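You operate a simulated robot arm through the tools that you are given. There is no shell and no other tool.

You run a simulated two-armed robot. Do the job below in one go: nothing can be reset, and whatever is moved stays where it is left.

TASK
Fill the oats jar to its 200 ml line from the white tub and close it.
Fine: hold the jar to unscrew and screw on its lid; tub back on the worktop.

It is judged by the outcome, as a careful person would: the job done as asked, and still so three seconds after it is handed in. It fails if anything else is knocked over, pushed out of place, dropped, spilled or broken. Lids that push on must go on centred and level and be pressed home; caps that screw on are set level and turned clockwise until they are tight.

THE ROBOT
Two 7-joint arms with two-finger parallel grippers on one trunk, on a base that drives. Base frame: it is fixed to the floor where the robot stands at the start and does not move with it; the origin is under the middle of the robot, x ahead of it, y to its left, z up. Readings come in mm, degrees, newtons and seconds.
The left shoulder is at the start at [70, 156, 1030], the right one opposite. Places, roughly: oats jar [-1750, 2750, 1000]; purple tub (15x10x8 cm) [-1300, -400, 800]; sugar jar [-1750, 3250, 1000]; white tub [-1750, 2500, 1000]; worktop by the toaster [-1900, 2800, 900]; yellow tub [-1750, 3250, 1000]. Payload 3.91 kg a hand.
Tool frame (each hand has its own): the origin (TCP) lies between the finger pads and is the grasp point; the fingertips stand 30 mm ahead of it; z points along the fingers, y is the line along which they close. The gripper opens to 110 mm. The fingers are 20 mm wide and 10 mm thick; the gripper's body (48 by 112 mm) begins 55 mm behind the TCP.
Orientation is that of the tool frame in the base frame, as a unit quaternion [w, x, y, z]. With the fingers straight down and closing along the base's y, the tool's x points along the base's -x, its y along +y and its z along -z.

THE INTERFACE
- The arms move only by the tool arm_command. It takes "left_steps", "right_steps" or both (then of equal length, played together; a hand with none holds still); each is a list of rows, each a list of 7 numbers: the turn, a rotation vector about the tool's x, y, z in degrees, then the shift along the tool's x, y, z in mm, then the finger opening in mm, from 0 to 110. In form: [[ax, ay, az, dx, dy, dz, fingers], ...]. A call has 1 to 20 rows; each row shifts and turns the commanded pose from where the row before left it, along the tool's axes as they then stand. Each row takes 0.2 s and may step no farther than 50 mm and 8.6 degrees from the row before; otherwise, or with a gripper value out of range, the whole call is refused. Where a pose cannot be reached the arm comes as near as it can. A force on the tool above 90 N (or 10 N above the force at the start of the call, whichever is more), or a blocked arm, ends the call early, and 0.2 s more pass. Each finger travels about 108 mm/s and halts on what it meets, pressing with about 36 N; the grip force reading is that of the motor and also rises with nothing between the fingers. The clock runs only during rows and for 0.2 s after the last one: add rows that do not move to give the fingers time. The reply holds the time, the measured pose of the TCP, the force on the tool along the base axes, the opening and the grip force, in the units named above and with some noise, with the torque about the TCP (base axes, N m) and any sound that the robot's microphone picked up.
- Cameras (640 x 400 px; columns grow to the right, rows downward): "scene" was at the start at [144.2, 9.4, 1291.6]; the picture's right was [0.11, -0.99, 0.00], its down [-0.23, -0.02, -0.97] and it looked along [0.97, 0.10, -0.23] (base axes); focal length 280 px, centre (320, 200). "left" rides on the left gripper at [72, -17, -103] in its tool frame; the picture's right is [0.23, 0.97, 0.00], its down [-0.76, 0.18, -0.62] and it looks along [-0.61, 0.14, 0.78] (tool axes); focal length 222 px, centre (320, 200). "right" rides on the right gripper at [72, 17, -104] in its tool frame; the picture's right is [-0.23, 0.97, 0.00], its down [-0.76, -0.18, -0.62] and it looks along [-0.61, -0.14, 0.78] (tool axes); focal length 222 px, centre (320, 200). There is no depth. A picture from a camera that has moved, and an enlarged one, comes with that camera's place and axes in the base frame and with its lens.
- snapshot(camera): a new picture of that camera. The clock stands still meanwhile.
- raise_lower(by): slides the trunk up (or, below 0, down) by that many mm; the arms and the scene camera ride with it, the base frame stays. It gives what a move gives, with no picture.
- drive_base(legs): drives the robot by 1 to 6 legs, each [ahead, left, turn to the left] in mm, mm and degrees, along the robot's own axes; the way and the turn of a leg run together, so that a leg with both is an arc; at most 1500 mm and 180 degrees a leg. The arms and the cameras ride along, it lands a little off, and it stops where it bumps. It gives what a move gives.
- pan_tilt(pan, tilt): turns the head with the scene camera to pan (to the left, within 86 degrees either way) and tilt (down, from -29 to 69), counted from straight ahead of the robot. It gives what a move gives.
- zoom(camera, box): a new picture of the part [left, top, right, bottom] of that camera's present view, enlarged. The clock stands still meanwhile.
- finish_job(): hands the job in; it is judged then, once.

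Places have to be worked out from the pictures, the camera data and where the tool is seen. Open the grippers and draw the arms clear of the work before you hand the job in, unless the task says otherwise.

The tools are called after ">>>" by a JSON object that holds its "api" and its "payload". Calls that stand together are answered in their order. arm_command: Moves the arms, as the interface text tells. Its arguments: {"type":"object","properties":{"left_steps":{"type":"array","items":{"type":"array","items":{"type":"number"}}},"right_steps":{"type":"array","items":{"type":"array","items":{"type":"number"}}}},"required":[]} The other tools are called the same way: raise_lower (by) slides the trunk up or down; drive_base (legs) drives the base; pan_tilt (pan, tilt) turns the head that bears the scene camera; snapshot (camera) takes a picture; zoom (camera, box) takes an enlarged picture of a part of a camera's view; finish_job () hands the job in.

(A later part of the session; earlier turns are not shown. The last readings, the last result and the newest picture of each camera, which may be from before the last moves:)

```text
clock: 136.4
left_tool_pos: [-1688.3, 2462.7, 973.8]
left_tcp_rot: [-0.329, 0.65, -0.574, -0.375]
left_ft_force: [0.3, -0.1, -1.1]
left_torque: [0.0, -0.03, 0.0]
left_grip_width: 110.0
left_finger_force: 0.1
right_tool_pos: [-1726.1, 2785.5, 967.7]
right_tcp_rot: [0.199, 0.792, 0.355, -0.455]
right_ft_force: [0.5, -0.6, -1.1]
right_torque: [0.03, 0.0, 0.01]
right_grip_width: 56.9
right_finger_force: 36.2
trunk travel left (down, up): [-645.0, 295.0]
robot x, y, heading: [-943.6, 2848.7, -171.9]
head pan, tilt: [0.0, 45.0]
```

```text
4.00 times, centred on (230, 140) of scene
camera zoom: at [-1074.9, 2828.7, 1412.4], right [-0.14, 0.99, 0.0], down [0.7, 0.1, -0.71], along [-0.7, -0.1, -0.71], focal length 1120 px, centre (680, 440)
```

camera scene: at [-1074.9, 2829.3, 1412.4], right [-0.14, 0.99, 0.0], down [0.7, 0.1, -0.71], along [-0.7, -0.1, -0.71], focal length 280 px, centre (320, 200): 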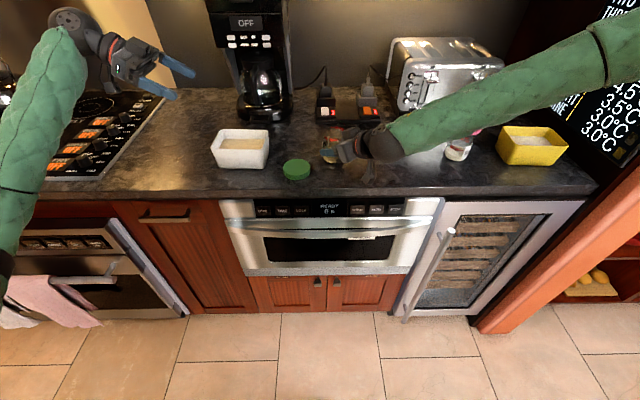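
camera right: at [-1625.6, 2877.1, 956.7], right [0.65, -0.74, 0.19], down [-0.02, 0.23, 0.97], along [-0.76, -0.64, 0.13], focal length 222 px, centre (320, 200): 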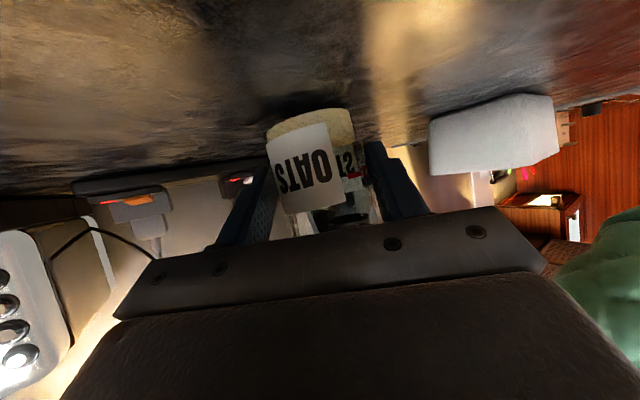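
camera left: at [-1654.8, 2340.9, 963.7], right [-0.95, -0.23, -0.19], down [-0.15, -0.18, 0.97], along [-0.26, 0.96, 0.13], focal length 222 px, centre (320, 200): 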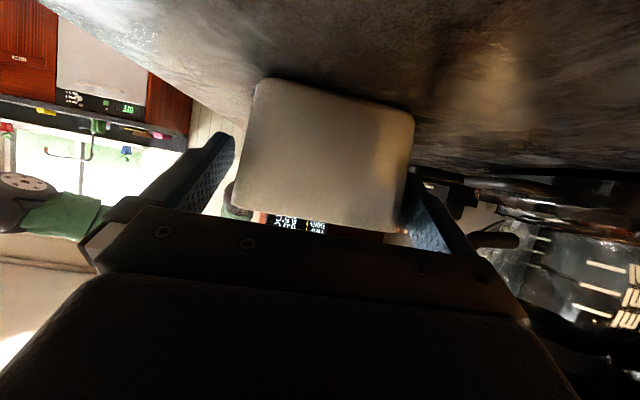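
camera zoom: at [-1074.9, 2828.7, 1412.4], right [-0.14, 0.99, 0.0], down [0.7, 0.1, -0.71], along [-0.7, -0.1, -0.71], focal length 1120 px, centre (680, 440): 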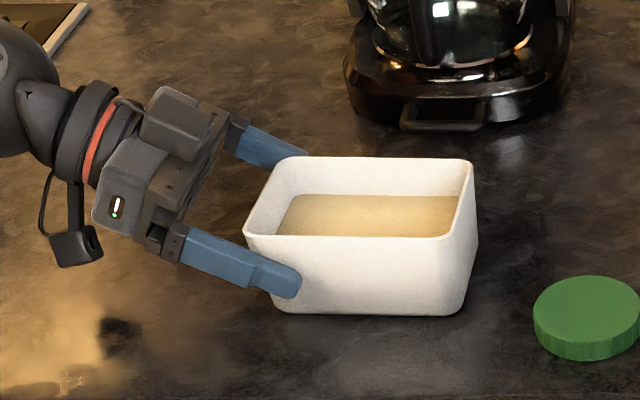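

Fingers straddle the tub; it's ~2–3 mm toward the far finger. I nudge tool y by 2 mm and advance 28 mm, keeping the palm clear of the tub's end.

>>> {"api": "arm_command", "payload": {"left_steps": [[0, 0, 0, -1, 2, 0, 110], [0, 0, 0, -0.5, 0, 14, 110], [0, 0, 0, -0.5, 0, 14, 110], [0, 0, 0, 0, 0, 0, 110]]}}

>>> {"api": "snapshot", "payload": {"camera": "left"}}

>>> {"api": "zoom", "payload": {"camera": "scene", "box": [150, 90, 310, 190]}}

```text
clock: 137.4
left_tool_pos: [-1693.4, 2487.8, 963.3]
left_tcp_rot: [-0.33, 0.649, -0.573, -0.375]
left_ft_force: [0.0, -0.2, 0.7]
left_torque: [-0.03, 0.02, 0.01]
left_grip_width: 109.7
left_finger_force: 0.0
right_tool_pos: [-1726.0, 2785.0, 967.6]
right_tcp_rot: [0.199, 0.792, 0.356, -0.454]
right_ft_force: [0.7, 0.1, -0.1]
right_torque: [0.01, 0.01, -0.03]
right_grip_width: 56.9
right_finger_force: 35.8
trunk travel left (down, up): [-645.0, 295.0]
robot x, y, heading: [-943.2, 2845.8, -172.2]
head pan, tilt: [0.0, 45.0]
```

```text
taken
camera left: at [-1660.6, 2365.2, 952.7], right [-0.95, -0.23, -0.19], down [-0.15, -0.18, 0.97], along [-0.26, 0.96, 0.13], focal length 222 px, centre (320, 200)
```

left: 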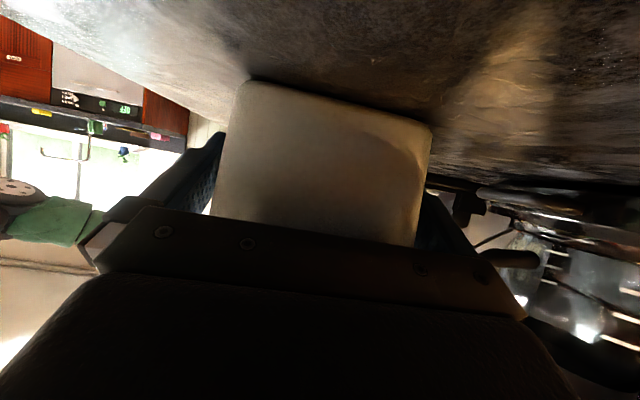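

```text
4.00 times, centred on (230, 140) of scene
camera zoom: at [-1075.0, 2828.8, 1412.4], right [-0.14, 0.99, 0.0], down [0.7, 0.1, -0.71], along [-0.7, -0.1, -0.71], focal length 1120 px, centre (680, 440)
```

zoom: 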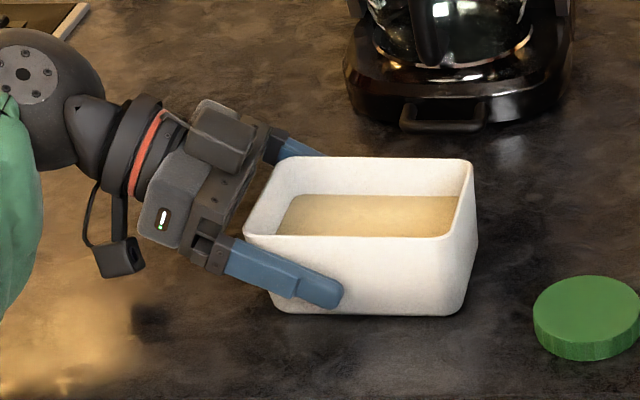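

Good position. I close the left gripper on the tub's long walls in stages.

>>> {"api": "arm_command", "payload": {"left_steps": [[0, 0, 0, 0, 0, 0, 102], [0, 0, 0, 0, 0, 0, 97], [0, 0, 0, 0, 0, 0, 93], [0, 0, 0, 0, 0, 0, 90], [0, 0, 0, 0, 0, 0, 87], [0, 0, 0, 0, 0, 0, 84], [0, 0, 0, 0, 0, 0, 81], [0, 0, 0, 0, 0, 0, 74], [0, 0, 0, 0, 0, 0, 74], [0, 0, 0, 0, 0, 0, 74]]}}

>>> {"api": "snapshot", "payload": {"camera": "left"}}

>>> {"api": "zoom", "payload": {"camera": "scene", "box": [150, 90, 310, 190]}}

```text
clock: 139.6
left_tool_pos: [-1693.8, 2488.7, 962.3]
left_tcp_rot: [-0.328, 0.65, -0.574, -0.374]
left_ft_force: [0.1, 1.0, 0.8]
left_torque: [-0.03, 0.06, -0.03]
left_grip_width: 99.6
left_finger_force: 36.0
right_tool_pos: [-1726.0, 2784.1, 967.7]
right_tcp_rot: [0.199, 0.792, 0.355, -0.454]
right_ft_force: [0.1, 0.0, -0.5]
right_torque: [0.0, -0.03, -0.01]
right_grip_width: 56.8
right_finger_force: 35.9
trunk travel left (down, up): [-645.0, 295.0]
robot x, y, heading: [-943.0, 2846.6, -171.8]
head pan, tilt: [0.0, 45.0]
```

```text
taken
camera left: at [-1660.7, 2365.3, 952.7], right [-0.95, -0.23, -0.19], down [-0.16, -0.18, 0.97], along [-0.26, 0.96, 0.13], focal length 222 px, centre (320, 200)
```

left: 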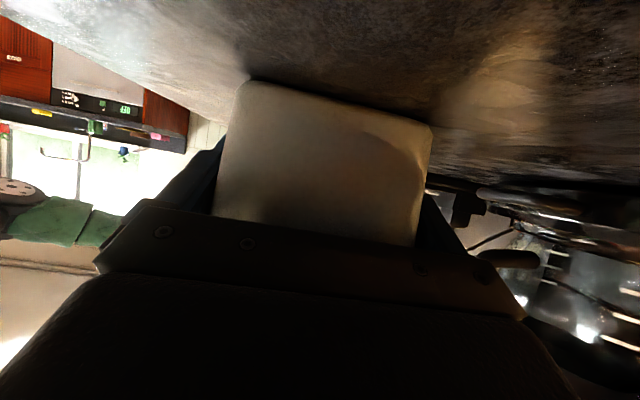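

```text
4.00 times, centred on (230, 140) of scene
camera zoom: at [-1075.2, 2829.1, 1412.4], right [-0.14, 0.99, 0.0], down [0.7, 0.1, -0.71], along [-0.7, -0.1, -0.71], focal length 1120 px, centre (680, 440)
```

zoom: 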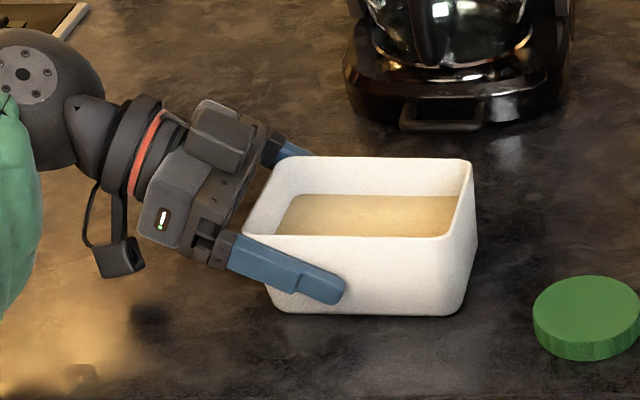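

The tub is gripped (99.6 mm, 36 N) — it's a 15×10×8 tub. I lift it straight up slowly by 20 mm, then to 100 mm, and check that it stays level.

>>> {"api": "arm_command", "payload": {"left_steps": [[0, 0, 0, -8.7, 0, -5, 74], [0, 0, 0, -8.7, 0, -5, 74], [0, 0, 0, 0, 0, 0, 74], [0, 0, 0, 0, 0, 0, 74]]}}

>>> {"api": "zoom", "payload": {"camera": "scene", "box": [150, 90, 310, 190]}}

```text
clock: 140.6
left_tool_pos: [-1693.7, 2487.8, 983.5]
left_tcp_rot: [-0.329, 0.65, -0.574, -0.375]
left_ft_force: [0.3, 0.9, -2.9]
left_torque: [-0.07, -0.04, -0.02]
left_grip_width: 99.6
left_finger_force: 36.3
right_tool_pos: [-1726.2, 2785.0, 966.8]
right_tcp_rot: [0.199, 0.792, 0.356, -0.454]
right_ft_force: [0.2, 0.9, -1.4]
right_torque: [0.03, -0.01, -0.03]
right_grip_width: 56.8
right_finger_force: 35.7
trunk travel left (down, up): [-645.0, 295.0]
robot x, y, heading: [-945.3, 2849.3, -172.1]
head pan, tilt: [0.0, 45.0]
```

```text
4.00 times, centred on (230, 140) of scene
camera zoom: at [-1075.3, 2829.0, 1412.3], right [-0.14, 0.99, 0.0], down [0.7, 0.1, -0.71], along [-0.7, -0.1, -0.71], focal length 1120 px, centre (680, 440)
```

zoom: 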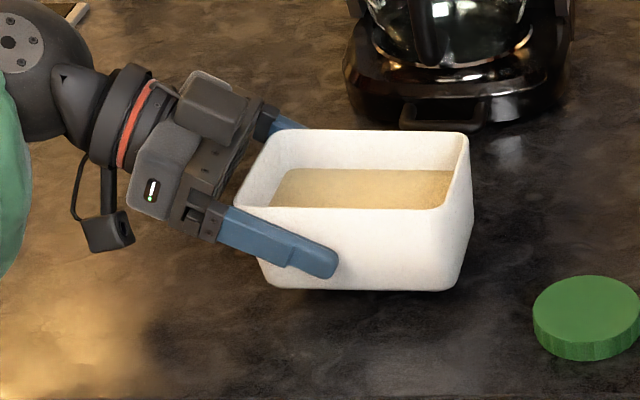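

The tub lifts level (≈3 N). Before carrying it over, I look closely at the open jar's mouth for its position and the level inside.

>>> {"api": "zoom", "payload": {"camera": "scene", "box": [305, 110, 375, 170]}}

```text
6.67 times, centred on (340, 140) of scene
camera zoom: at [-1075.3, 2829.0, 1412.3], right [-0.14, 0.99, 0.0], down [0.7, 0.1, -0.71], along [-0.7, -0.1, -0.71], focal length 1867 px, centre (187, 600)
```

zoom: 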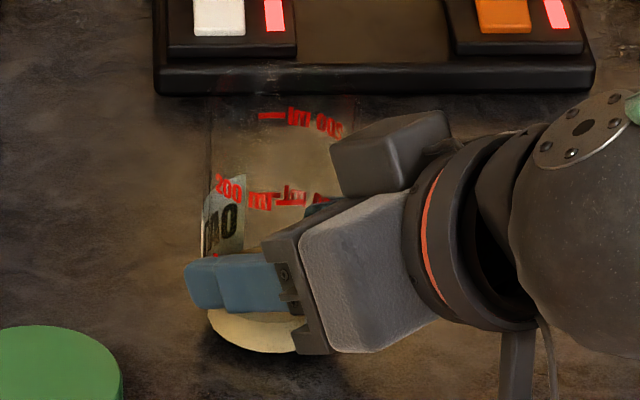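

The 200 ml marks (front and back) both give z≈1007.5 and the jar bottom now seems ~5 mm above the worktop (it was pulled up in the grip). I lower the right hand gently until the jar stands on the worktop.

>>> {"api": "arm_command", "payload": {"right_steps": [[0, 0, 0, 1.73, 0, 1.0, 50], [0, 0, 0, 1.73, 0, 1.0, 50], [0, 0, 0, 0, 0, 0, 50]]}}

>>> {"api": "arm_command", "payload": {"right_steps": [[0, 0, 0, 1.0, 0, 0.6, 50], [0, 0, 0, 0, 0, 0, 50]]}}

```text
clock: 141.4
left_tool_pos: [-1694.0, 2487.3, 984.5]
left_tcp_rot: [-0.329, 0.65, -0.574, -0.375]
left_ft_force: [0.3, 0.3, -2.0]
left_torque: [-0.1, -0.02, -0.01]
left_grip_width: 99.4
left_finger_force: 36.6
right_tool_pos: [-1724.8, 2785.2, 966.3]
right_tcp_rot: [0.199, 0.791, 0.355, -0.457]
right_ft_force: [-4.9, 1.7, 23.9]
right_torque: [0.13, -0.17, 0.05]
right_grip_width: 56.5
right_finger_force: 35.8
trunk travel left (down, up): [-645.0, 295.0]
robot x, y, heading: [-944.1, 2846.9, -172.0]
head pan, tilt: [0.0, 45.0]
```

```text
clock: 142.0
left_tool_pos: [-1694.7, 2488.0, 983.5]
left_tcp_rot: [-0.329, 0.65, -0.573, -0.375]
left_ft_force: [-1.0, 0.0, -2.7]
left_torque: [-0.04, 0.01, -0.01]
left_grip_width: 99.6
left_finger_force: 36.2
right_tool_pos: [-1724.6, 2784.3, 958.3]
right_tcp_rot: [0.2, 0.792, 0.356, -0.453]
right_ft_force: [0.1, -0.7, -1.4]
right_torque: [-0.03, 0.02, -0.04]
right_grip_width: 56.9
right_finger_force: 35.8
trunk travel left (down, up): [-645.0, 295.0]
robot x, y, heading: [-942.2, 2847.6, -172.1]
head pan, tilt: [0.0, 45.0]
```

The fingers slid down the glass a few mm once the jar was on the worktop. I check the jar and right hand again.

>>> {"api": "arm_command", "payload": {"right_steps": [[0, 0, 0, 0, 0, 0, 50], [0, 0, 0, 0, 0, 0, 50]]}}

>>> {"api": "zoom", "payload": {"camera": "scene", "box": [305, 110, 375, 170]}}

>>> {"api": "zoom", "payload": {"camera": "right", "box": [180, 40, 460, 260]}}

```text
clock: 142.6
left_tool_pos: [-1695.6, 2488.0, 982.4]
left_tcp_rot: [-0.33, 0.649, -0.574, -0.374]
left_ft_force: [-1.8, 0.4, -3.3]
left_torque: [-0.08, -0.05, 0.0]
left_grip_width: 99.4
left_finger_force: 36.0
right_tool_pos: [-1726.8, 2785.6, 961.7]
right_tcp_rot: [0.199, 0.792, 0.356, -0.454]
right_ft_force: [0.5, -0.5, -1.0]
right_torque: [-0.02, -0.02, -0.05]
right_grip_width: 57.1
right_finger_force: 35.7
trunk travel left (down, up): [-645.0, 295.0]
robot x, y, heading: [-946.1, 2847.5, -172.1]
head pan, tilt: [0.0, 45.0]
```

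```text
6.67 times, centred on (340, 140) of scene
camera zoom: at [-1075.4, 2828.9, 1412.3], right [-0.14, 0.99, 0.0], down [0.7, 0.1, -0.71], along [-0.7, -0.1, -0.71], focal length 1867 px, centre (187, 600)
```

zoom: 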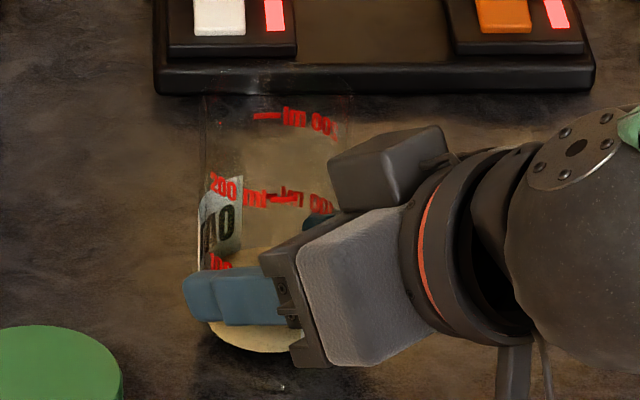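

```text
1.82 times, centred on (320, 150) of right
camera zoom: at [-1629.8, 2867.8, 950.2], right [0.65, -0.74, 0.19], down [-0.03, 0.23, 0.97], along [-0.76, -0.64, 0.13], focal length 404 px, centre (320, 291)
```

zoom: 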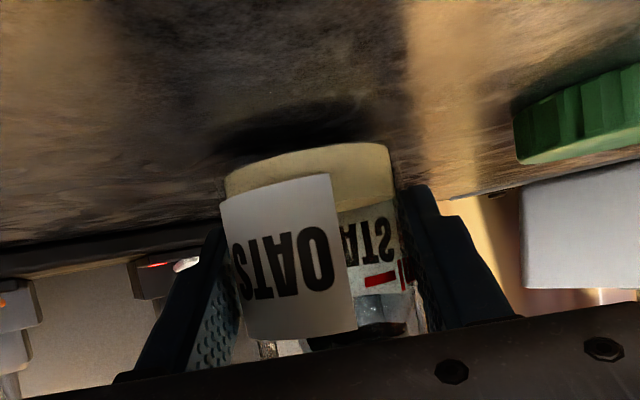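

The jar itself stood on the worktop already; only the fingers slid down 5 mm, which is fine. Now I raise the tub 110 mm and carry it so its right-front corner is above the jar mouth (bottom of tub ≥ z 1050).

>>> {"api": "arm_command", "payload": {"left_steps": [[0, 0, 0, -19, 0, -11, 74], [0, 0, 0, -19, 0, -11, 74], [0, 0, 0, -19, 0, -11, 74], [0, 0, 0, -19, 0, -11, 74], [0, 0, 0, -19, 0, -11, 74], [0, 0, 0, -15.3, 7.7, 26.5, 74], [0, 0, 0, -15.3, 7.7, 26.5, 74], [0, 0, 0, -15.3, 7.7, 26.5, 74], [0, 0, 0, -15.3, 7.7, 26.5, 74], [0, 0, 0, 0, 0, 0, 74]]}}

>>> {"api": "snapshot", "payload": {"camera": "scene"}}

```text
clock: 144.8
left_tool_pos: [-1739.4, 2603.5, 1092.2]
left_tcp_rot: [-0.329, 0.65, -0.573, -0.375]
left_ft_force: [0.4, -0.7, -2.3]
left_torque: [-0.09, 0.01, -0.01]
left_grip_width: 99.7
left_finger_force: 36.4
right_tool_pos: [-1725.7, 2784.2, 961.3]
right_tcp_rot: [0.2, 0.792, 0.356, -0.454]
right_ft_force: [0.4, 0.2, -1.2]
right_torque: [0.02, 0.01, 0.0]
right_grip_width: 56.8
right_finger_force: 36.4
trunk travel left (down, up): [-645.0, 295.0]
robot x, y, heading: [-941.6, 2846.8, -172.1]
head pan, tilt: [0.0, 45.0]
```

```text
taken
camera scene: at [-1075.0, 2828.3, 1412.4], right [-0.14, 0.99, 0.0], down [0.7, 0.1, -0.71], along [-0.7, -0.1, -0.71], focal length 280 px, centre (320, 200)
```

scene: 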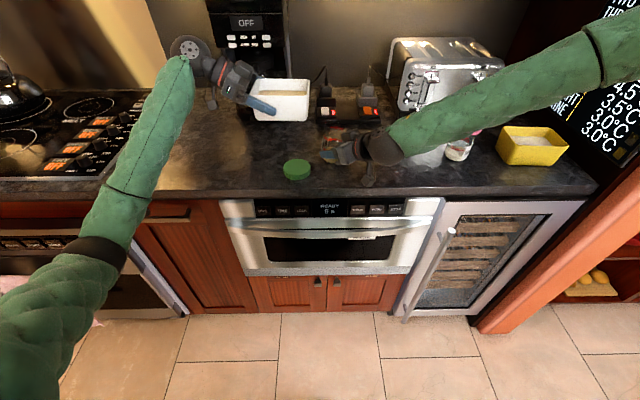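

Fine so far. Two more steps bring the corner above the jar; then a close look.

>>> {"api": "arm_command", "payload": {"left_steps": [[0, 0, 0, -15.3, 7.7, 26.5, 74], [0, 0, 0, -15.3, 7.7, 26.5, 74], [0, 0, 0, 0, 0, 0, 74]]}}

>>> {"api": "zoom", "payload": {"camera": "scene", "box": [250, 60, 390, 170]}}

>>> {"api": "snapshot", "payload": {"camera": "right"}}

```text
clock: 145.6
left_tool_pos: [-1763.4, 2662.0, 1091.2]
left_tcp_rot: [-0.33, 0.649, -0.574, -0.375]
left_ft_force: [0.2, -0.5, -2.9]
left_torque: [-0.07, 0.0, 0.02]
left_grip_width: 99.5
left_finger_force: 35.6
right_tool_pos: [-1725.6, 2784.8, 960.8]
right_tcp_rot: [0.2, 0.792, 0.356, -0.454]
right_ft_force: [-0.5, -0.3, 0.1]
right_torque: [-0.02, -0.02, 0.0]
right_grip_width: 56.7
right_finger_force: 36.4
trunk travel left (down, up): [-645.0, 295.0]
robot x, y, heading: [-942.5, 2848.0, -171.9]
head pan, tilt: [0.0, 45.0]
```

```text
3.64 times, centred on (320, 115) of scene
camera zoom: at [-1075.0, 2828.5, 1412.4], right [-0.14, 0.99, 0.0], down [0.7, 0.1, -0.71], along [-0.7, -0.1, -0.71], focal length 1018 px, centre (320, 509)
```

zoom: 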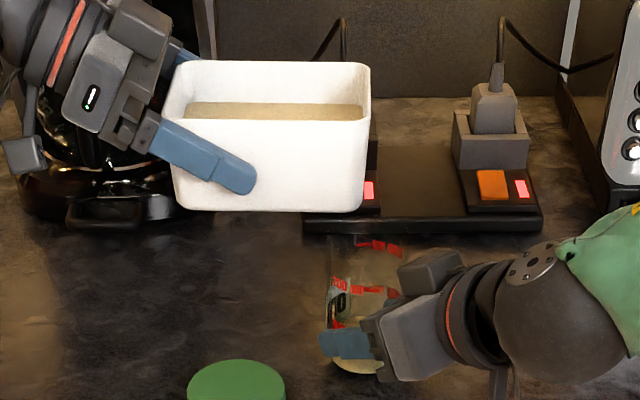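

```text
taken
camera right: at [-1629.7, 2867.3, 950.7], right [0.65, -0.74, 0.19], down [-0.03, 0.23, 0.97], along [-0.76, -0.64, 0.13], focal length 222 px, centre (320, 200)
```

right: 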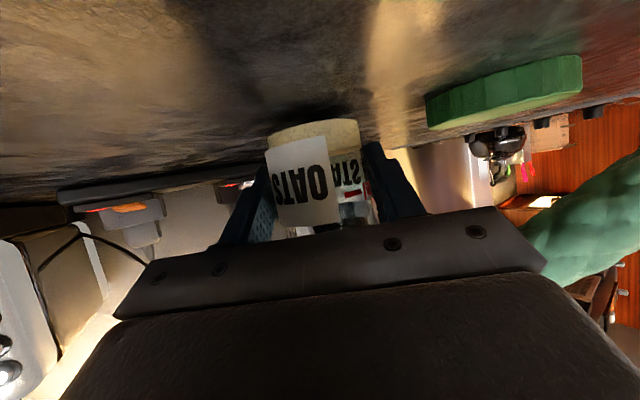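

The rim corner is about 100 mm right, 52 mm robot-ward and 30 mm above the tool point. I fine-position it over the jar and start tilting about the diagonal (5° per row), to 20° first, keeping the corner above the mouth.

>>> {"api": "arm_command", "payload": {"left_steps": [[0, 0, 0, -8.8, 3.5, 11.2, 74], [-1.43, 4.09, 2.49, -1.8, 0.9, -2.5, 74], [-1.43, 4.09, 2.49, -1.8, 0.9, -2.5, 74], [-1.43, 4.09, 2.49, -1.8, 0.9, -2.5, 74], [-1.43, 4.09, 2.49, -1.8, 0.9, -2.5, 74], [0, 0, 0, 0, 0, 0, 74]]}}

>>> {"api": "zoom", "payload": {"camera": "scene", "box": [250, 60, 390, 170]}}

```text
clock: 147.0
left_tool_pos: [-1769.2, 2673.7, 1104.5]
left_tcp_rot: [-0.178, 0.66, -0.65, -0.334]
left_ft_force: [0.2, -0.7, -0.3]
left_torque: [0.06, -0.01, -0.02]
left_grip_width: 99.7
left_finger_force: 35.9
right_tool_pos: [-1726.9, 2784.2, 961.3]
right_tcp_rot: [0.2, 0.792, 0.356, -0.454]
right_ft_force: [0.3, -1.2, -3.8]
right_torque: [0.03, -0.07, -0.02]
right_grip_width: 56.7
right_finger_force: 36.0
trunk travel left (down, up): [-645.0, 295.0]
robot x, y, heading: [-945.3, 2846.1, -171.8]
head pan, tilt: [0.0, 45.0]
```

```text
3.64 times, centred on (320, 115) of scene
camera zoom: at [-1075.7, 2829.0, 1412.3], right [-0.14, 0.99, 0.0], down [0.7, 0.1, -0.71], along [-0.7, -0.1, -0.71], focal length 1018 px, centre (320, 509)
```

zoom: 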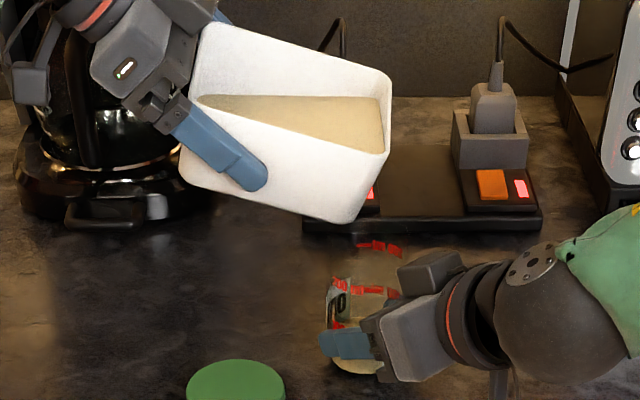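

The left force vanished and the right one shows −3.8 N: the tub's bottom corner seems to rest on the jar's rim. I raise the tub 20 mm at once.

>>> {"api": "arm_command", "payload": {"left_steps": [[0, 0, 0, -6.75, 1.97, -7.15, 74], [0, 0, 0, -6.75, 1.97, -7.15, 74], [0, 0, 0, 0, 0, 0, 74]]}}

>>> {"api": "zoom", "payload": {"camera": "scene", "box": [250, 60, 390, 170]}}

>>> {"api": "snapshot", "payload": {"camera": "right"}}

```text
clock: 147.8
left_tool_pos: [-1771.4, 2673.7, 1127.0]
left_tcp_rot: [-0.178, 0.66, -0.649, -0.334]
left_ft_force: [0.1, -0.2, -2.3]
left_torque: [-0.06, -0.02, -0.01]
left_grip_width: 99.4
left_finger_force: 35.6
right_tool_pos: [-1726.9, 2784.3, 962.2]
right_tcp_rot: [0.199, 0.792, 0.355, -0.455]
right_ft_force: [0.2, 0.1, -0.1]
right_torque: [-0.01, -0.02, -0.01]
right_grip_width: 56.9
right_finger_force: 36.1
trunk travel left (down, up): [-645.0, 295.0]
robot x, y, heading: [-945.0, 2846.4, -172.2]
head pan, tilt: [0.0, 45.0]
```

```text
3.64 times, centred on (320, 115) of scene
camera zoom: at [-1075.5, 2829.0, 1412.3], right [-0.14, 0.99, 0.0], down [0.7, 0.1, -0.71], along [-0.7, -0.1, -0.71], focal length 1018 px, centre (320, 509)
```

zoom: 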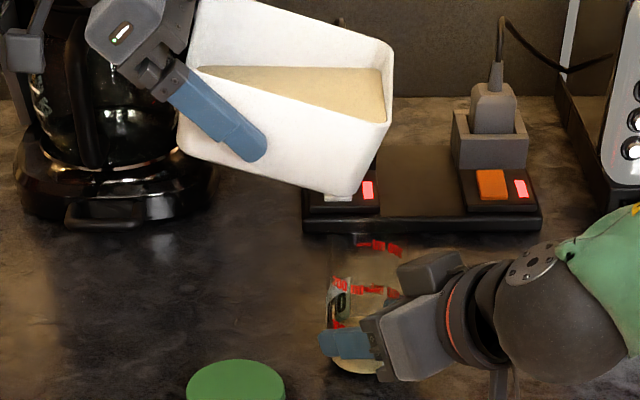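

```text
taken
camera right: at [-1630.0, 2867.8, 950.4], right [0.65, -0.74, 0.19], down [-0.03, 0.23, 0.97], along [-0.76, -0.64, 0.13], focal length 222 px, centre (320, 200)
```

right: 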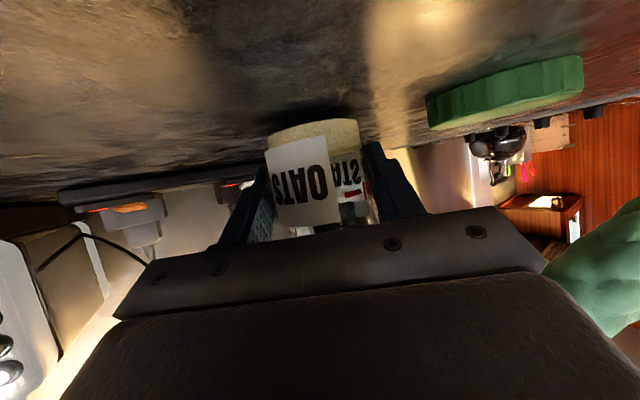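

Contact is released (left −2.3 N, right 0). The oats settle level inside the tub like a liquid and are already near the lip corner, which is over the mouth. I tilt on very slowly: 5° more in small steps, lowering slightly.

>>> {"api": "arm_command", "payload": {"left_steps": [[-0.716, 2.046, 1.246, 1.1, -0.4, 1.3, 74], [-0.716, 2.046, 1.246, 1.1, -0.4, 1.3, 74], [0, 0, 0, 0, 0, 0, 74]]}}

>>> {"api": "zoom", "payload": {"camera": "scene", "box": [250, 60, 390, 170]}}

>>> {"api": "zoom", "payload": {"camera": "right", "box": [220, 90, 420, 260]}}

```text
clock: 148.6
left_tool_pos: [-1769.7, 2674.1, 1123.3]
left_tcp_rot: [0.139, -0.659, 0.666, 0.321]
left_ft_force: [-0.1, -0.5, -2.0]
left_torque: [-0.06, -0.05, 0.0]
left_grip_width: 99.4
left_finger_force: 36.2
right_tool_pos: [-1726.0, 2784.4, 960.9]
right_tcp_rot: [0.2, 0.792, 0.356, -0.455]
right_ft_force: [-0.1, 0.4, -1.0]
right_torque: [0.01, -0.04, 0.0]
right_grip_width: 57.1
right_finger_force: 36.0
trunk travel left (down, up): [-645.0, 295.0]
robot x, y, heading: [-943.5, 2843.3, -171.6]
head pan, tilt: [0.0, 45.0]
```

```text
3.64 times, centred on (320, 115) of scene
camera zoom: at [-1075.5, 2829.0, 1412.3], right [-0.14, 0.99, 0.0], down [0.7, 0.1, -0.71], along [-0.7, -0.1, -0.71], focal length 1018 px, centre (320, 509)
```

zoom: 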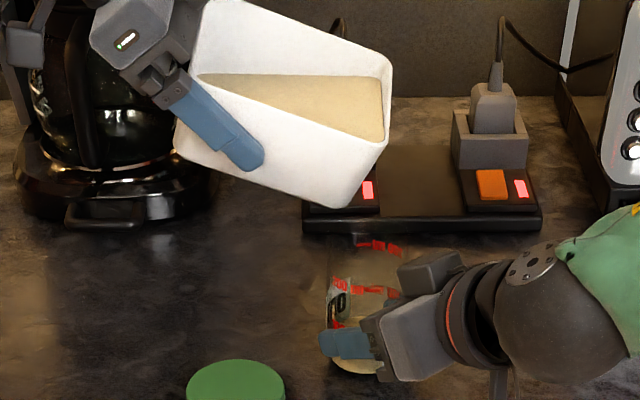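

```text
2.35 times, centred on (320, 175) of right
camera zoom: at [-1630.0, 2867.8, 950.3], right [0.65, -0.74, 0.19], down [-0.03, 0.23, 0.97], along [-0.76, -0.64, 0.13], focal length 523 px, centre (320, 259)
```

zoom: 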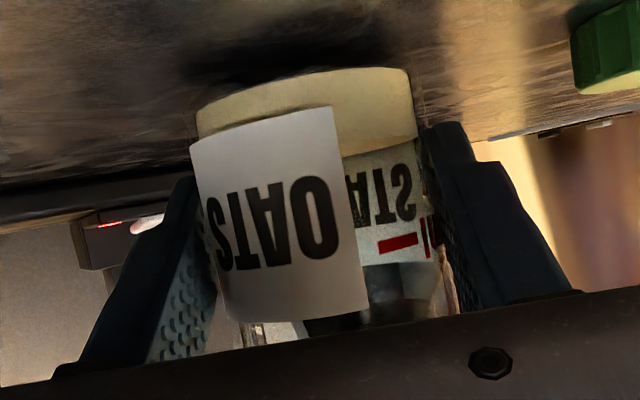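

No flow yet at 25°. I continue with 2° steps.

>>> {"api": "arm_command", "payload": {"left_steps": [[-0.573, 1.637, 0.997, 0.5, -0.2, 0.6, 74], [-0.573, 1.637, 0.997, 0.5, -0.2, 0.6, 74], [0, 0, 0, 0, 0, 0, 74], [0, 0, 0, 0, 0, 0, 74]]}}

>>> {"api": "zoom", "payload": {"camera": "scene", "box": [250, 60, 390, 170]}}

>>> {"api": "zoom", "payload": {"camera": "right", "box": [220, 90, 420, 260]}}

```text
clock: 149.6
left_tool_pos: [-1768.5, 2673.9, 1119.3]
left_tcp_rot: [0.109, -0.657, 0.678, 0.312]
left_ft_force: [0.1, 0.8, 0.1]
left_torque: [0.25, -0.04, 0.04]
left_grip_width: 99.4
left_finger_force: 35.4
right_tool_pos: [-1725.9, 2784.3, 960.6]
right_tcp_rot: [0.2, 0.792, 0.356, -0.455]
right_ft_force: [0.2, -0.3, -5.2]
right_torque: [0.17, -0.1, 0.04]
right_grip_width: 56.6
right_finger_force: 36.3
trunk travel left (down, up): [-645.0, 295.0]
robot x, y, heading: [-941.7, 2843.8, -172.1]
head pan, tilt: [0.0, 45.0]
```

```text
3.64 times, centred on (320, 115) of scene
camera zoom: at [-1075.4, 2829.1, 1412.3], right [-0.14, 0.99, 0.0], down [0.7, 0.1, -0.71], along [-0.7, -0.1, -0.71], focal length 1018 px, centre (320, 509)
```

zoom: 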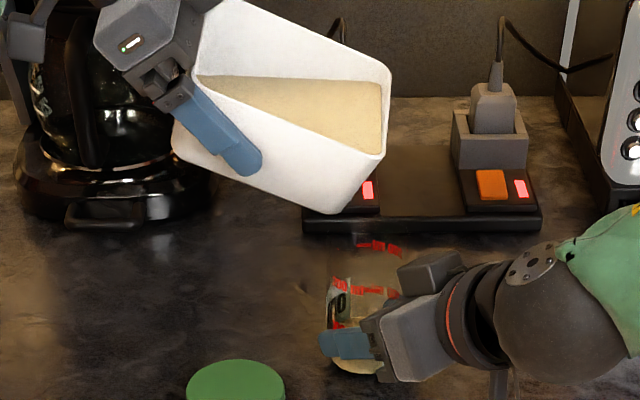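

```text
2.35 times, centred on (320, 175) of right
camera zoom: at [-1629.9, 2867.9, 950.2], right [0.65, -0.74, 0.19], down [-0.03, 0.23, 0.97], along [-0.76, -0.64, 0.13], focal length 523 px, centre (320, 259)
```

zoom: 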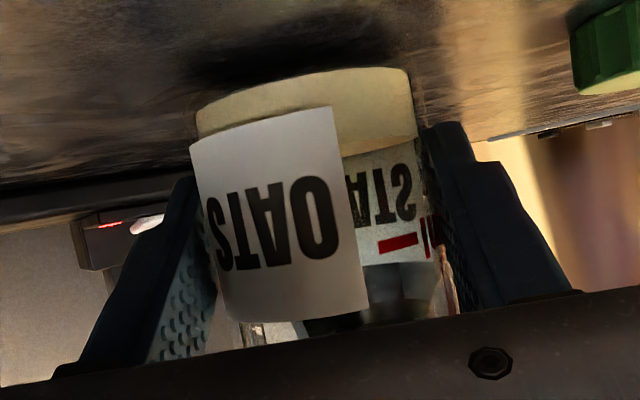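

It touches the jar rim again (right −5 N), so the tub's bottom corner reaches farther than I assumed. I lift 12 mm and pull back 6 mm along the pouring direction.

>>> {"api": "arm_command", "payload": {"left_steps": [[0, 0, 0, -2.0, 6.4, -11.6, 74], [0, 0, 0, 0, 0, 0, 74]]}}

>>> {"api": "zoom", "payload": {"camera": "scene", "box": [270, 60, 390, 170]}}

```text
clock: 150.2
left_tool_pos: [-1772.7, 2668.8, 1131.0]
left_tcp_rot: [0.108, -0.658, 0.678, 0.311]
left_ft_force: [-0.2, -0.6, -2.0]
left_torque: [-0.06, -0.01, -0.01]
left_grip_width: 99.5
left_finger_force: 36.6
right_tool_pos: [-1725.8, 2783.3, 961.1]
right_tcp_rot: [0.199, 0.792, 0.355, -0.455]
right_ft_force: [-0.1, 0.3, -0.6]
right_torque: [0.05, -0.01, 0.02]
right_grip_width: 56.8
right_finger_force: 36.3
trunk travel left (down, up): [-645.0, 295.0]
robot x, y, heading: [-943.9, 2848.1, -172.1]
head pan, tilt: [0.0, 45.0]
```

```text
3.64 times, centred on (330, 115) of scene
camera zoom: at [-1075.6, 2829.1, 1412.3], right [-0.14, 0.99, 0.0], down [0.7, 0.1, -0.71], along [-0.7, -0.1, -0.71], focal length 1018 px, centre (284, 509)
```

zoom: 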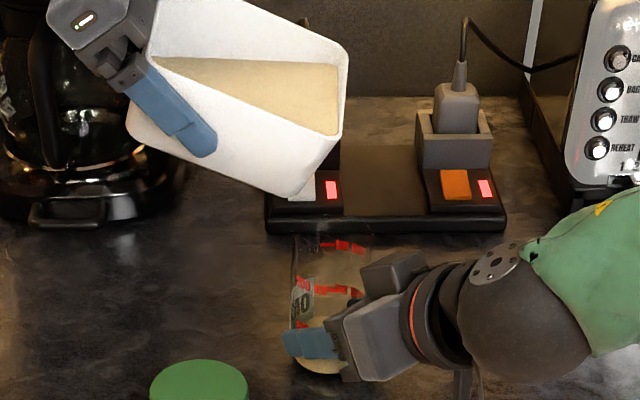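

Now it is clear, and the lip corner is right over the jar's centre. I tilt 5° more, keeping the lip in place.

>>> {"api": "arm_command", "payload": {"left_steps": [[-0.716, 2.046, 1.246, -1.2, -0.7, 0.5, 74], [-0.716, 2.046, 1.246, -1.2, -0.7, 0.5, 74], [0, 0, 0, 0, 0, 0, 74], [0, 0, 0, 0, 0, 0, 74]]}}

>>> {"api": "zoom", "payload": {"camera": "scene", "box": [270, 60, 390, 170]}}

>>> {"api": "zoom", "payload": {"camera": "right", "box": [220, 90, 420, 260]}}

```text
clock: 151.2
left_tool_pos: [-1771.4, 2670.9, 1132.8]
left_tcp_rot: [0.069, -0.655, 0.691, 0.299]
left_ft_force: [0.7, 0.0, -3.0]
left_torque: [-0.03, -0.01, -0.02]
left_grip_width: 99.6
left_finger_force: 36.5
right_tool_pos: [-1725.8, 2785.8, 961.2]
right_tcp_rot: [0.199, 0.792, 0.356, -0.454]
right_ft_force: [-0.3, -0.2, -0.3]
right_torque: [0.01, 0.0, 0.03]
right_grip_width: 56.7
right_finger_force: 35.9
trunk travel left (down, up): [-645.0, 295.0]
robot x, y, heading: [-947.3, 2847.5, -172.1]
head pan, tilt: [0.0, 45.0]
```

```text
3.64 times, centred on (330, 115) of scene
camera zoom: at [-1075.4, 2829.1, 1412.3], right [-0.14, 0.99, 0.0], down [0.7, 0.1, -0.71], along [-0.7, -0.1, -0.71], focal length 1018 px, centre (284, 509)
```

zoom: 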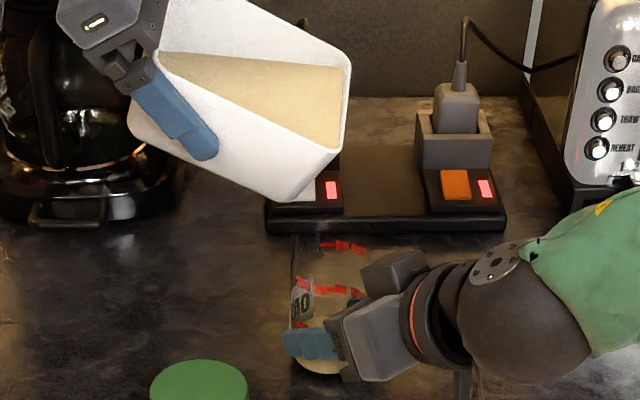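

```text
2.35 times, centred on (320, 175) of right
camera zoom: at [-1630.0, 2867.9, 950.4], right [0.65, -0.74, 0.19], down [-0.03, 0.23, 0.97], along [-0.76, -0.64, 0.13], focal length 523 px, centre (320, 259)
```

zoom: 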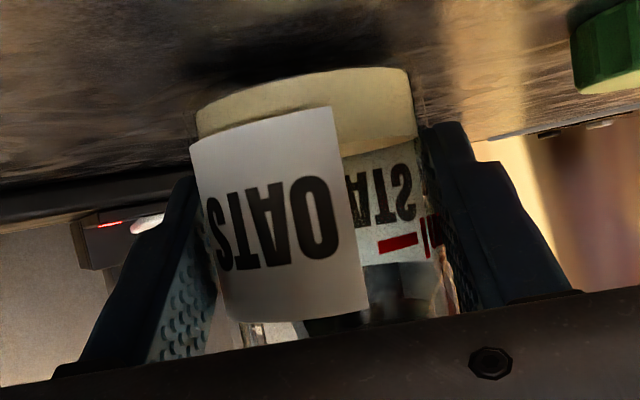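

Still no flow at 34°. Another 5° in two steps.

>>> {"api": "arm_command", "payload": {"left_steps": [[-0.716, 2.046, 1.246, -1.5, -0.9, 0.5, 74], [0, 0, 0, 0, 0, 0, 74], [-0.716, 2.046, 1.246, -1.5, -0.9, 0.5, 74], [0, 0, 0, 0, 0, 0, 74], [0, 0, 0, 0, 0, 0, 74]]}}

>>> {"api": "zoom", "payload": {"camera": "scene", "box": [270, 60, 390, 170]}}

>>> {"api": "zoom", "payload": {"camera": "right", "box": [220, 90, 420, 260]}}

```text
clock: 152.4
left_tool_pos: [-1770.1, 2674.6, 1133.1]
left_tcp_rot: [0.029, -0.651, 0.703, 0.285]
left_ft_force: [0.9, 1.0, -2.0]
left_torque: [-0.06, -0.08, 0.02]
left_grip_width: 99.5
left_finger_force: 35.9
right_tool_pos: [-1726.4, 2783.7, 960.9]
right_tcp_rot: [0.199, 0.792, 0.356, -0.455]
right_ft_force: [-0.7, 0.3, -0.4]
right_torque: [0.02, -0.06, -0.05]
right_grip_width: 56.6
right_finger_force: 35.9
trunk travel left (down, up): [-645.0, 295.0]
robot x, y, heading: [-945.2, 2846.6, -171.9]
head pan, tilt: [0.0, 45.0]
```

```text
3.64 times, centred on (330, 115) of scene
camera zoom: at [-1075.4, 2829.2, 1412.3], right [-0.14, 0.99, 0.0], down [0.7, 0.1, -0.71], along [-0.7, -0.1, -0.71], focal length 1018 px, centre (284, 509)
```

zoom: 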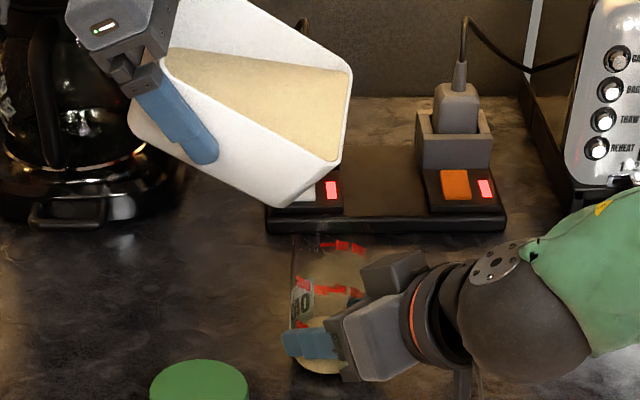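

```text
2.35 times, centred on (320, 175) of right
camera zoom: at [-1630.0, 2867.9, 950.4], right [0.65, -0.74, 0.19], down [-0.03, 0.23, 0.97], along [-0.76, -0.64, 0.13], focal length 523 px, centre (320, 259)
```

zoom: 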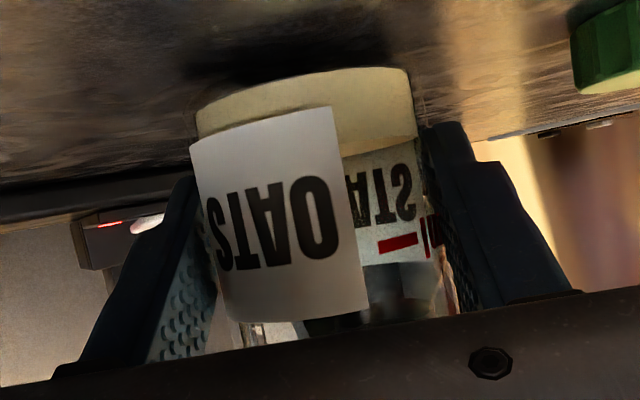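

Oats stand right at the lip corner at 39°. I go on in single 2° steps, watching for flow.

>>> {"api": "arm_command", "payload": {"left_steps": [[-0.573, 1.637, 0.997, -1.5, -0.75, 0.4, 74], [0, 0, 0, 0, 0, 0, 74], [0, 0, 0, 0, 0, 0, 74]]}}

>>> {"api": "zoom", "payload": {"camera": "scene", "box": [290, 90, 390, 170]}}

>>> {"api": "zoom", "payload": {"camera": "right", "box": [220, 90, 420, 260]}}

```text
clock: 153.2
left_tool_pos: [-1769.2, 2676.4, 1132.3]
left_tcp_rot: [0.013, -0.649, 0.708, 0.28]
left_ft_force: [-1.5, 0.0, -1.6]
left_torque: [-0.03, -0.06, 0.0]
left_grip_width: 99.5
left_finger_force: 35.7
right_tool_pos: [-1726.2, 2785.0, 961.0]
right_tcp_rot: [0.2, 0.792, 0.357, -0.453]
right_ft_force: [0.1, -0.8, -1.1]
right_torque: [0.02, -0.05, -0.01]
right_grip_width: 56.8
right_finger_force: 36.4
trunk travel left (down, up): [-645.0, 295.0]
robot x, y, heading: [-945.9, 2849.3, -171.7]
head pan, tilt: [0.0, 45.0]
```

```text
5.00 times, centred on (340, 130) of scene
camera zoom: at [-1075.4, 2829.1, 1412.3], right [-0.14, 0.99, 0.0], down [0.7, 0.1, -0.71], along [-0.7, -0.1, -0.71], focal length 1400 px, centre (220, 550)
```

zoom: 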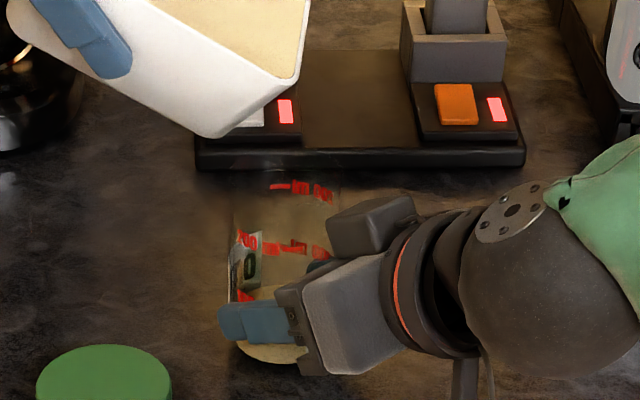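

```text
2.35 times, centred on (320, 175) of right
camera zoom: at [-1630.0, 2867.9, 950.4], right [0.65, -0.74, 0.19], down [-0.03, 0.23, 0.97], along [-0.76, -0.64, 0.13], focal length 523 px, centre (320, 259)
```

zoom: 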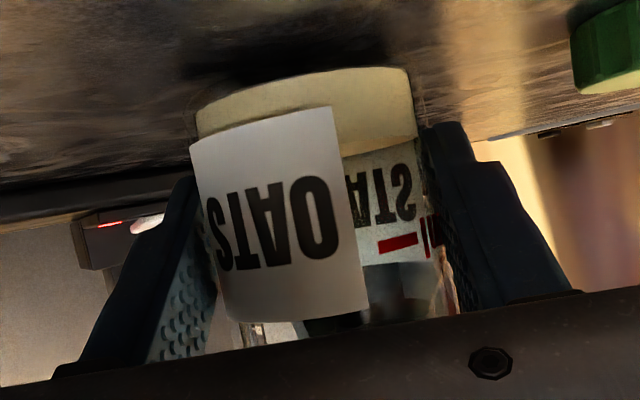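

Not flowing yet at 41°; lip is 2–3 mm right of the jar's axis. Next 2°+2° with pauses.

>>> {"api": "arm_command", "payload": {"left_steps": [[-0.573, 1.637, 0.997, -1.5, -0.75, 0.4, 74], [0, 0, 0, 0, 0, 0, 74], [0, 0, 0, 0, 0, 0, 74]]}}

>>> {"api": "zoom", "payload": {"camera": "scene", "box": [290, 90, 390, 170]}}

>>> {"api": "zoom", "payload": {"camera": "right", "box": [220, 90, 420, 260]}}

```text
clock: 154.0
left_tool_pos: [-1768.2, 2677.5, 1132.8]
left_tcp_rot: [-0.004, -0.646, 0.712, 0.273]
left_ft_force: [0.2, -0.7, -1.6]
left_torque: [-0.01, -0.05, -0.02]
left_grip_width: 99.5
left_finger_force: 35.9
right_tool_pos: [-1726.6, 2784.5, 961.1]
right_tcp_rot: [0.199, 0.792, 0.356, -0.455]
right_ft_force: [0.4, -1.4, -1.0]
right_torque: [0.01, 0.04, 0.0]
right_grip_width: 56.8
right_finger_force: 36.1
trunk travel left (down, up): [-645.0, 295.0]
robot x, y, heading: [-942.5, 2848.4, -172.0]
head pan, tilt: [0.0, 45.0]
```

```text
5.00 times, centred on (340, 130) of scene
camera zoom: at [-1075.4, 2829.2, 1412.3], right [-0.14, 0.99, 0.0], down [0.7, 0.1, -0.71], along [-0.7, -0.1, -0.71], focal length 1400 px, centre (220, 550)
```

zoom: 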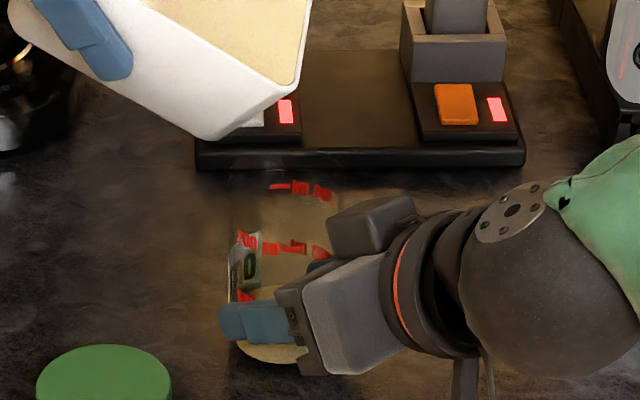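

```text
2.35 times, centred on (320, 175) of right
camera zoom: at [-1630.0, 2867.9, 950.4], right [0.65, -0.74, 0.19], down [-0.03, 0.23, 0.97], along [-0.76, -0.64, 0.13], focal length 523 px, centre (320, 259)
```

zoom: 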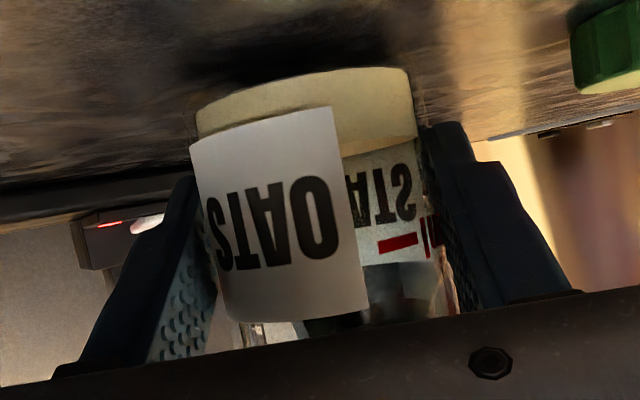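

Still none at 43°. Another 3°.

>>> {"api": "arm_command", "payload": {"left_steps": [[-0.86, 2.455, 1.495, -2.2, -1.1, 0.5, 74], [0, 0, 0, 0, 0, 0, 74], [0, 0, 0, 0, 0, 0, 74]]}}

>>> {"api": "zoom", "payload": {"camera": "scene", "box": [270, 70, 390, 170]}}

>>> {"api": "zoom", "payload": {"camera": "right", "box": [220, 90, 420, 260]}}

```text
clock: 154.8
left_tool_pos: [-1767.0, 2680.2, 1131.4]
left_tcp_rot: [-0.026, -0.643, 0.718, 0.266]
left_ft_force: [0.8, 1.0, -2.7]
left_torque: [-0.04, 0.0, 0.02]
left_grip_width: 99.5
left_finger_force: 35.4
right_tool_pos: [-1725.1, 2784.7, 960.3]
right_tcp_rot: [0.199, 0.792, 0.356, -0.455]
right_ft_force: [-0.7, 0.3, -1.0]
right_torque: [-0.01, 0.02, -0.03]
right_grip_width: 56.8
right_finger_force: 36.1
trunk travel left (down, up): [-645.0, 295.0]
robot x, y, heading: [-944.8, 2847.3, -171.9]
head pan, tilt: [0.0, 45.0]
```

```text
4.00 times, centred on (330, 120) of scene
camera zoom: at [-1075.4, 2829.2, 1412.3], right [-0.14, 0.99, 0.0], down [0.7, 0.1, -0.71], along [-0.7, -0.1, -0.71], focal length 1120 px, centre (280, 520)
```

zoom: 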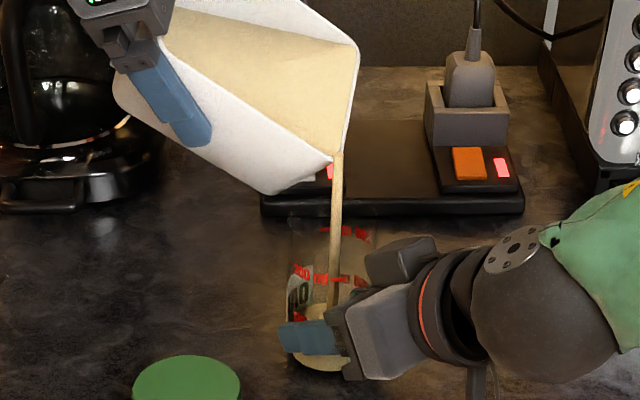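

```text
2.35 times, centred on (320, 175) of right
camera zoom: at [-1629.9, 2867.9, 950.4], right [0.65, -0.74, 0.19], down [-0.03, 0.23, 0.97], along [-0.76, -0.64, 0.13], focal length 523 px, centre (320, 259)
```

zoom: 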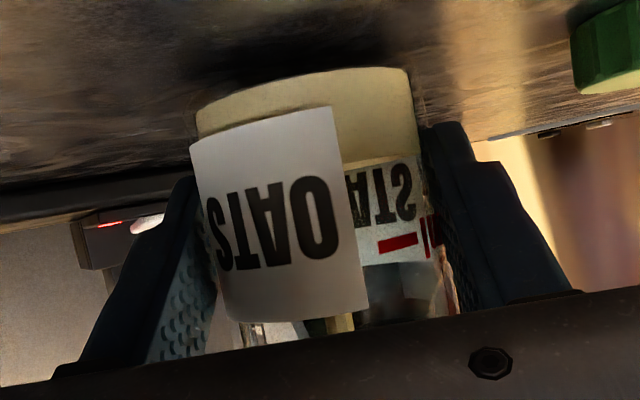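

Oats are flowing in a thin stream from the corner, straight into the jar. I hold the tilt and let a little time pass, then look.

>>> {"api": "arm_command", "payload": {"left_steps": [[0, 0, 0, 0, 0, 0, 74], [0, 0, 0, 0, 0, 0, 74]]}}

>>> {"api": "zoom", "payload": {"camera": "scene", "box": [270, 70, 390, 170]}}

>>> {"api": "zoom", "payload": {"camera": "right", "box": [220, 90, 420, 260]}}

```text
clock: 155.4
left_tool_pos: [-1766.7, 2679.6, 1131.4]
left_tcp_rot: [-0.026, -0.642, 0.718, 0.266]
left_ft_force: [0.0, 0.4, -1.8]
left_torque: [-0.04, -0.04, -0.01]
left_grip_width: 99.7
left_finger_force: 36.3
right_tool_pos: [-1726.3, 2784.6, 960.8]
right_tcp_rot: [0.199, 0.792, 0.356, -0.455]
right_ft_force: [0.9, 0.3, -1.3]
right_torque: [0.02, -0.02, 0.01]
right_grip_width: 56.5
right_finger_force: 36.3
trunk travel left (down, up): [-645.0, 295.0]
robot x, y, heading: [-948.4, 2845.7, -172.3]
head pan, tilt: [0.0, 45.0]
```

```text
4.00 times, centred on (330, 120) of scene
camera zoom: at [-1075.4, 2829.1, 1412.3], right [-0.14, 0.99, 0.0], down [0.7, 0.1, -0.71], along [-0.7, -0.1, -0.71], focal length 1120 px, centre (280, 520)
```

zoom: 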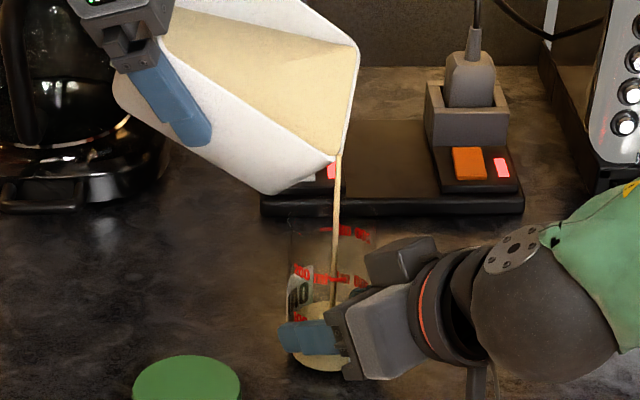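

```text
2.35 times, centred on (320, 175) of right
camera zoom: at [-1630.0, 2867.9, 950.4], right [0.65, -0.74, 0.19], down [-0.03, 0.23, 0.97], along [-0.76, -0.64, 0.13], focal length 523 px, centre (320, 259)
```

zoom: 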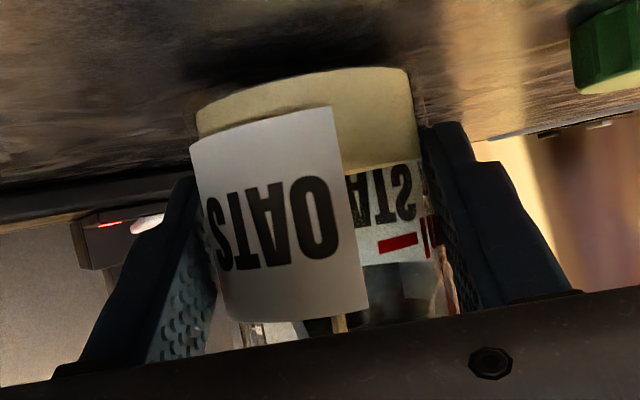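

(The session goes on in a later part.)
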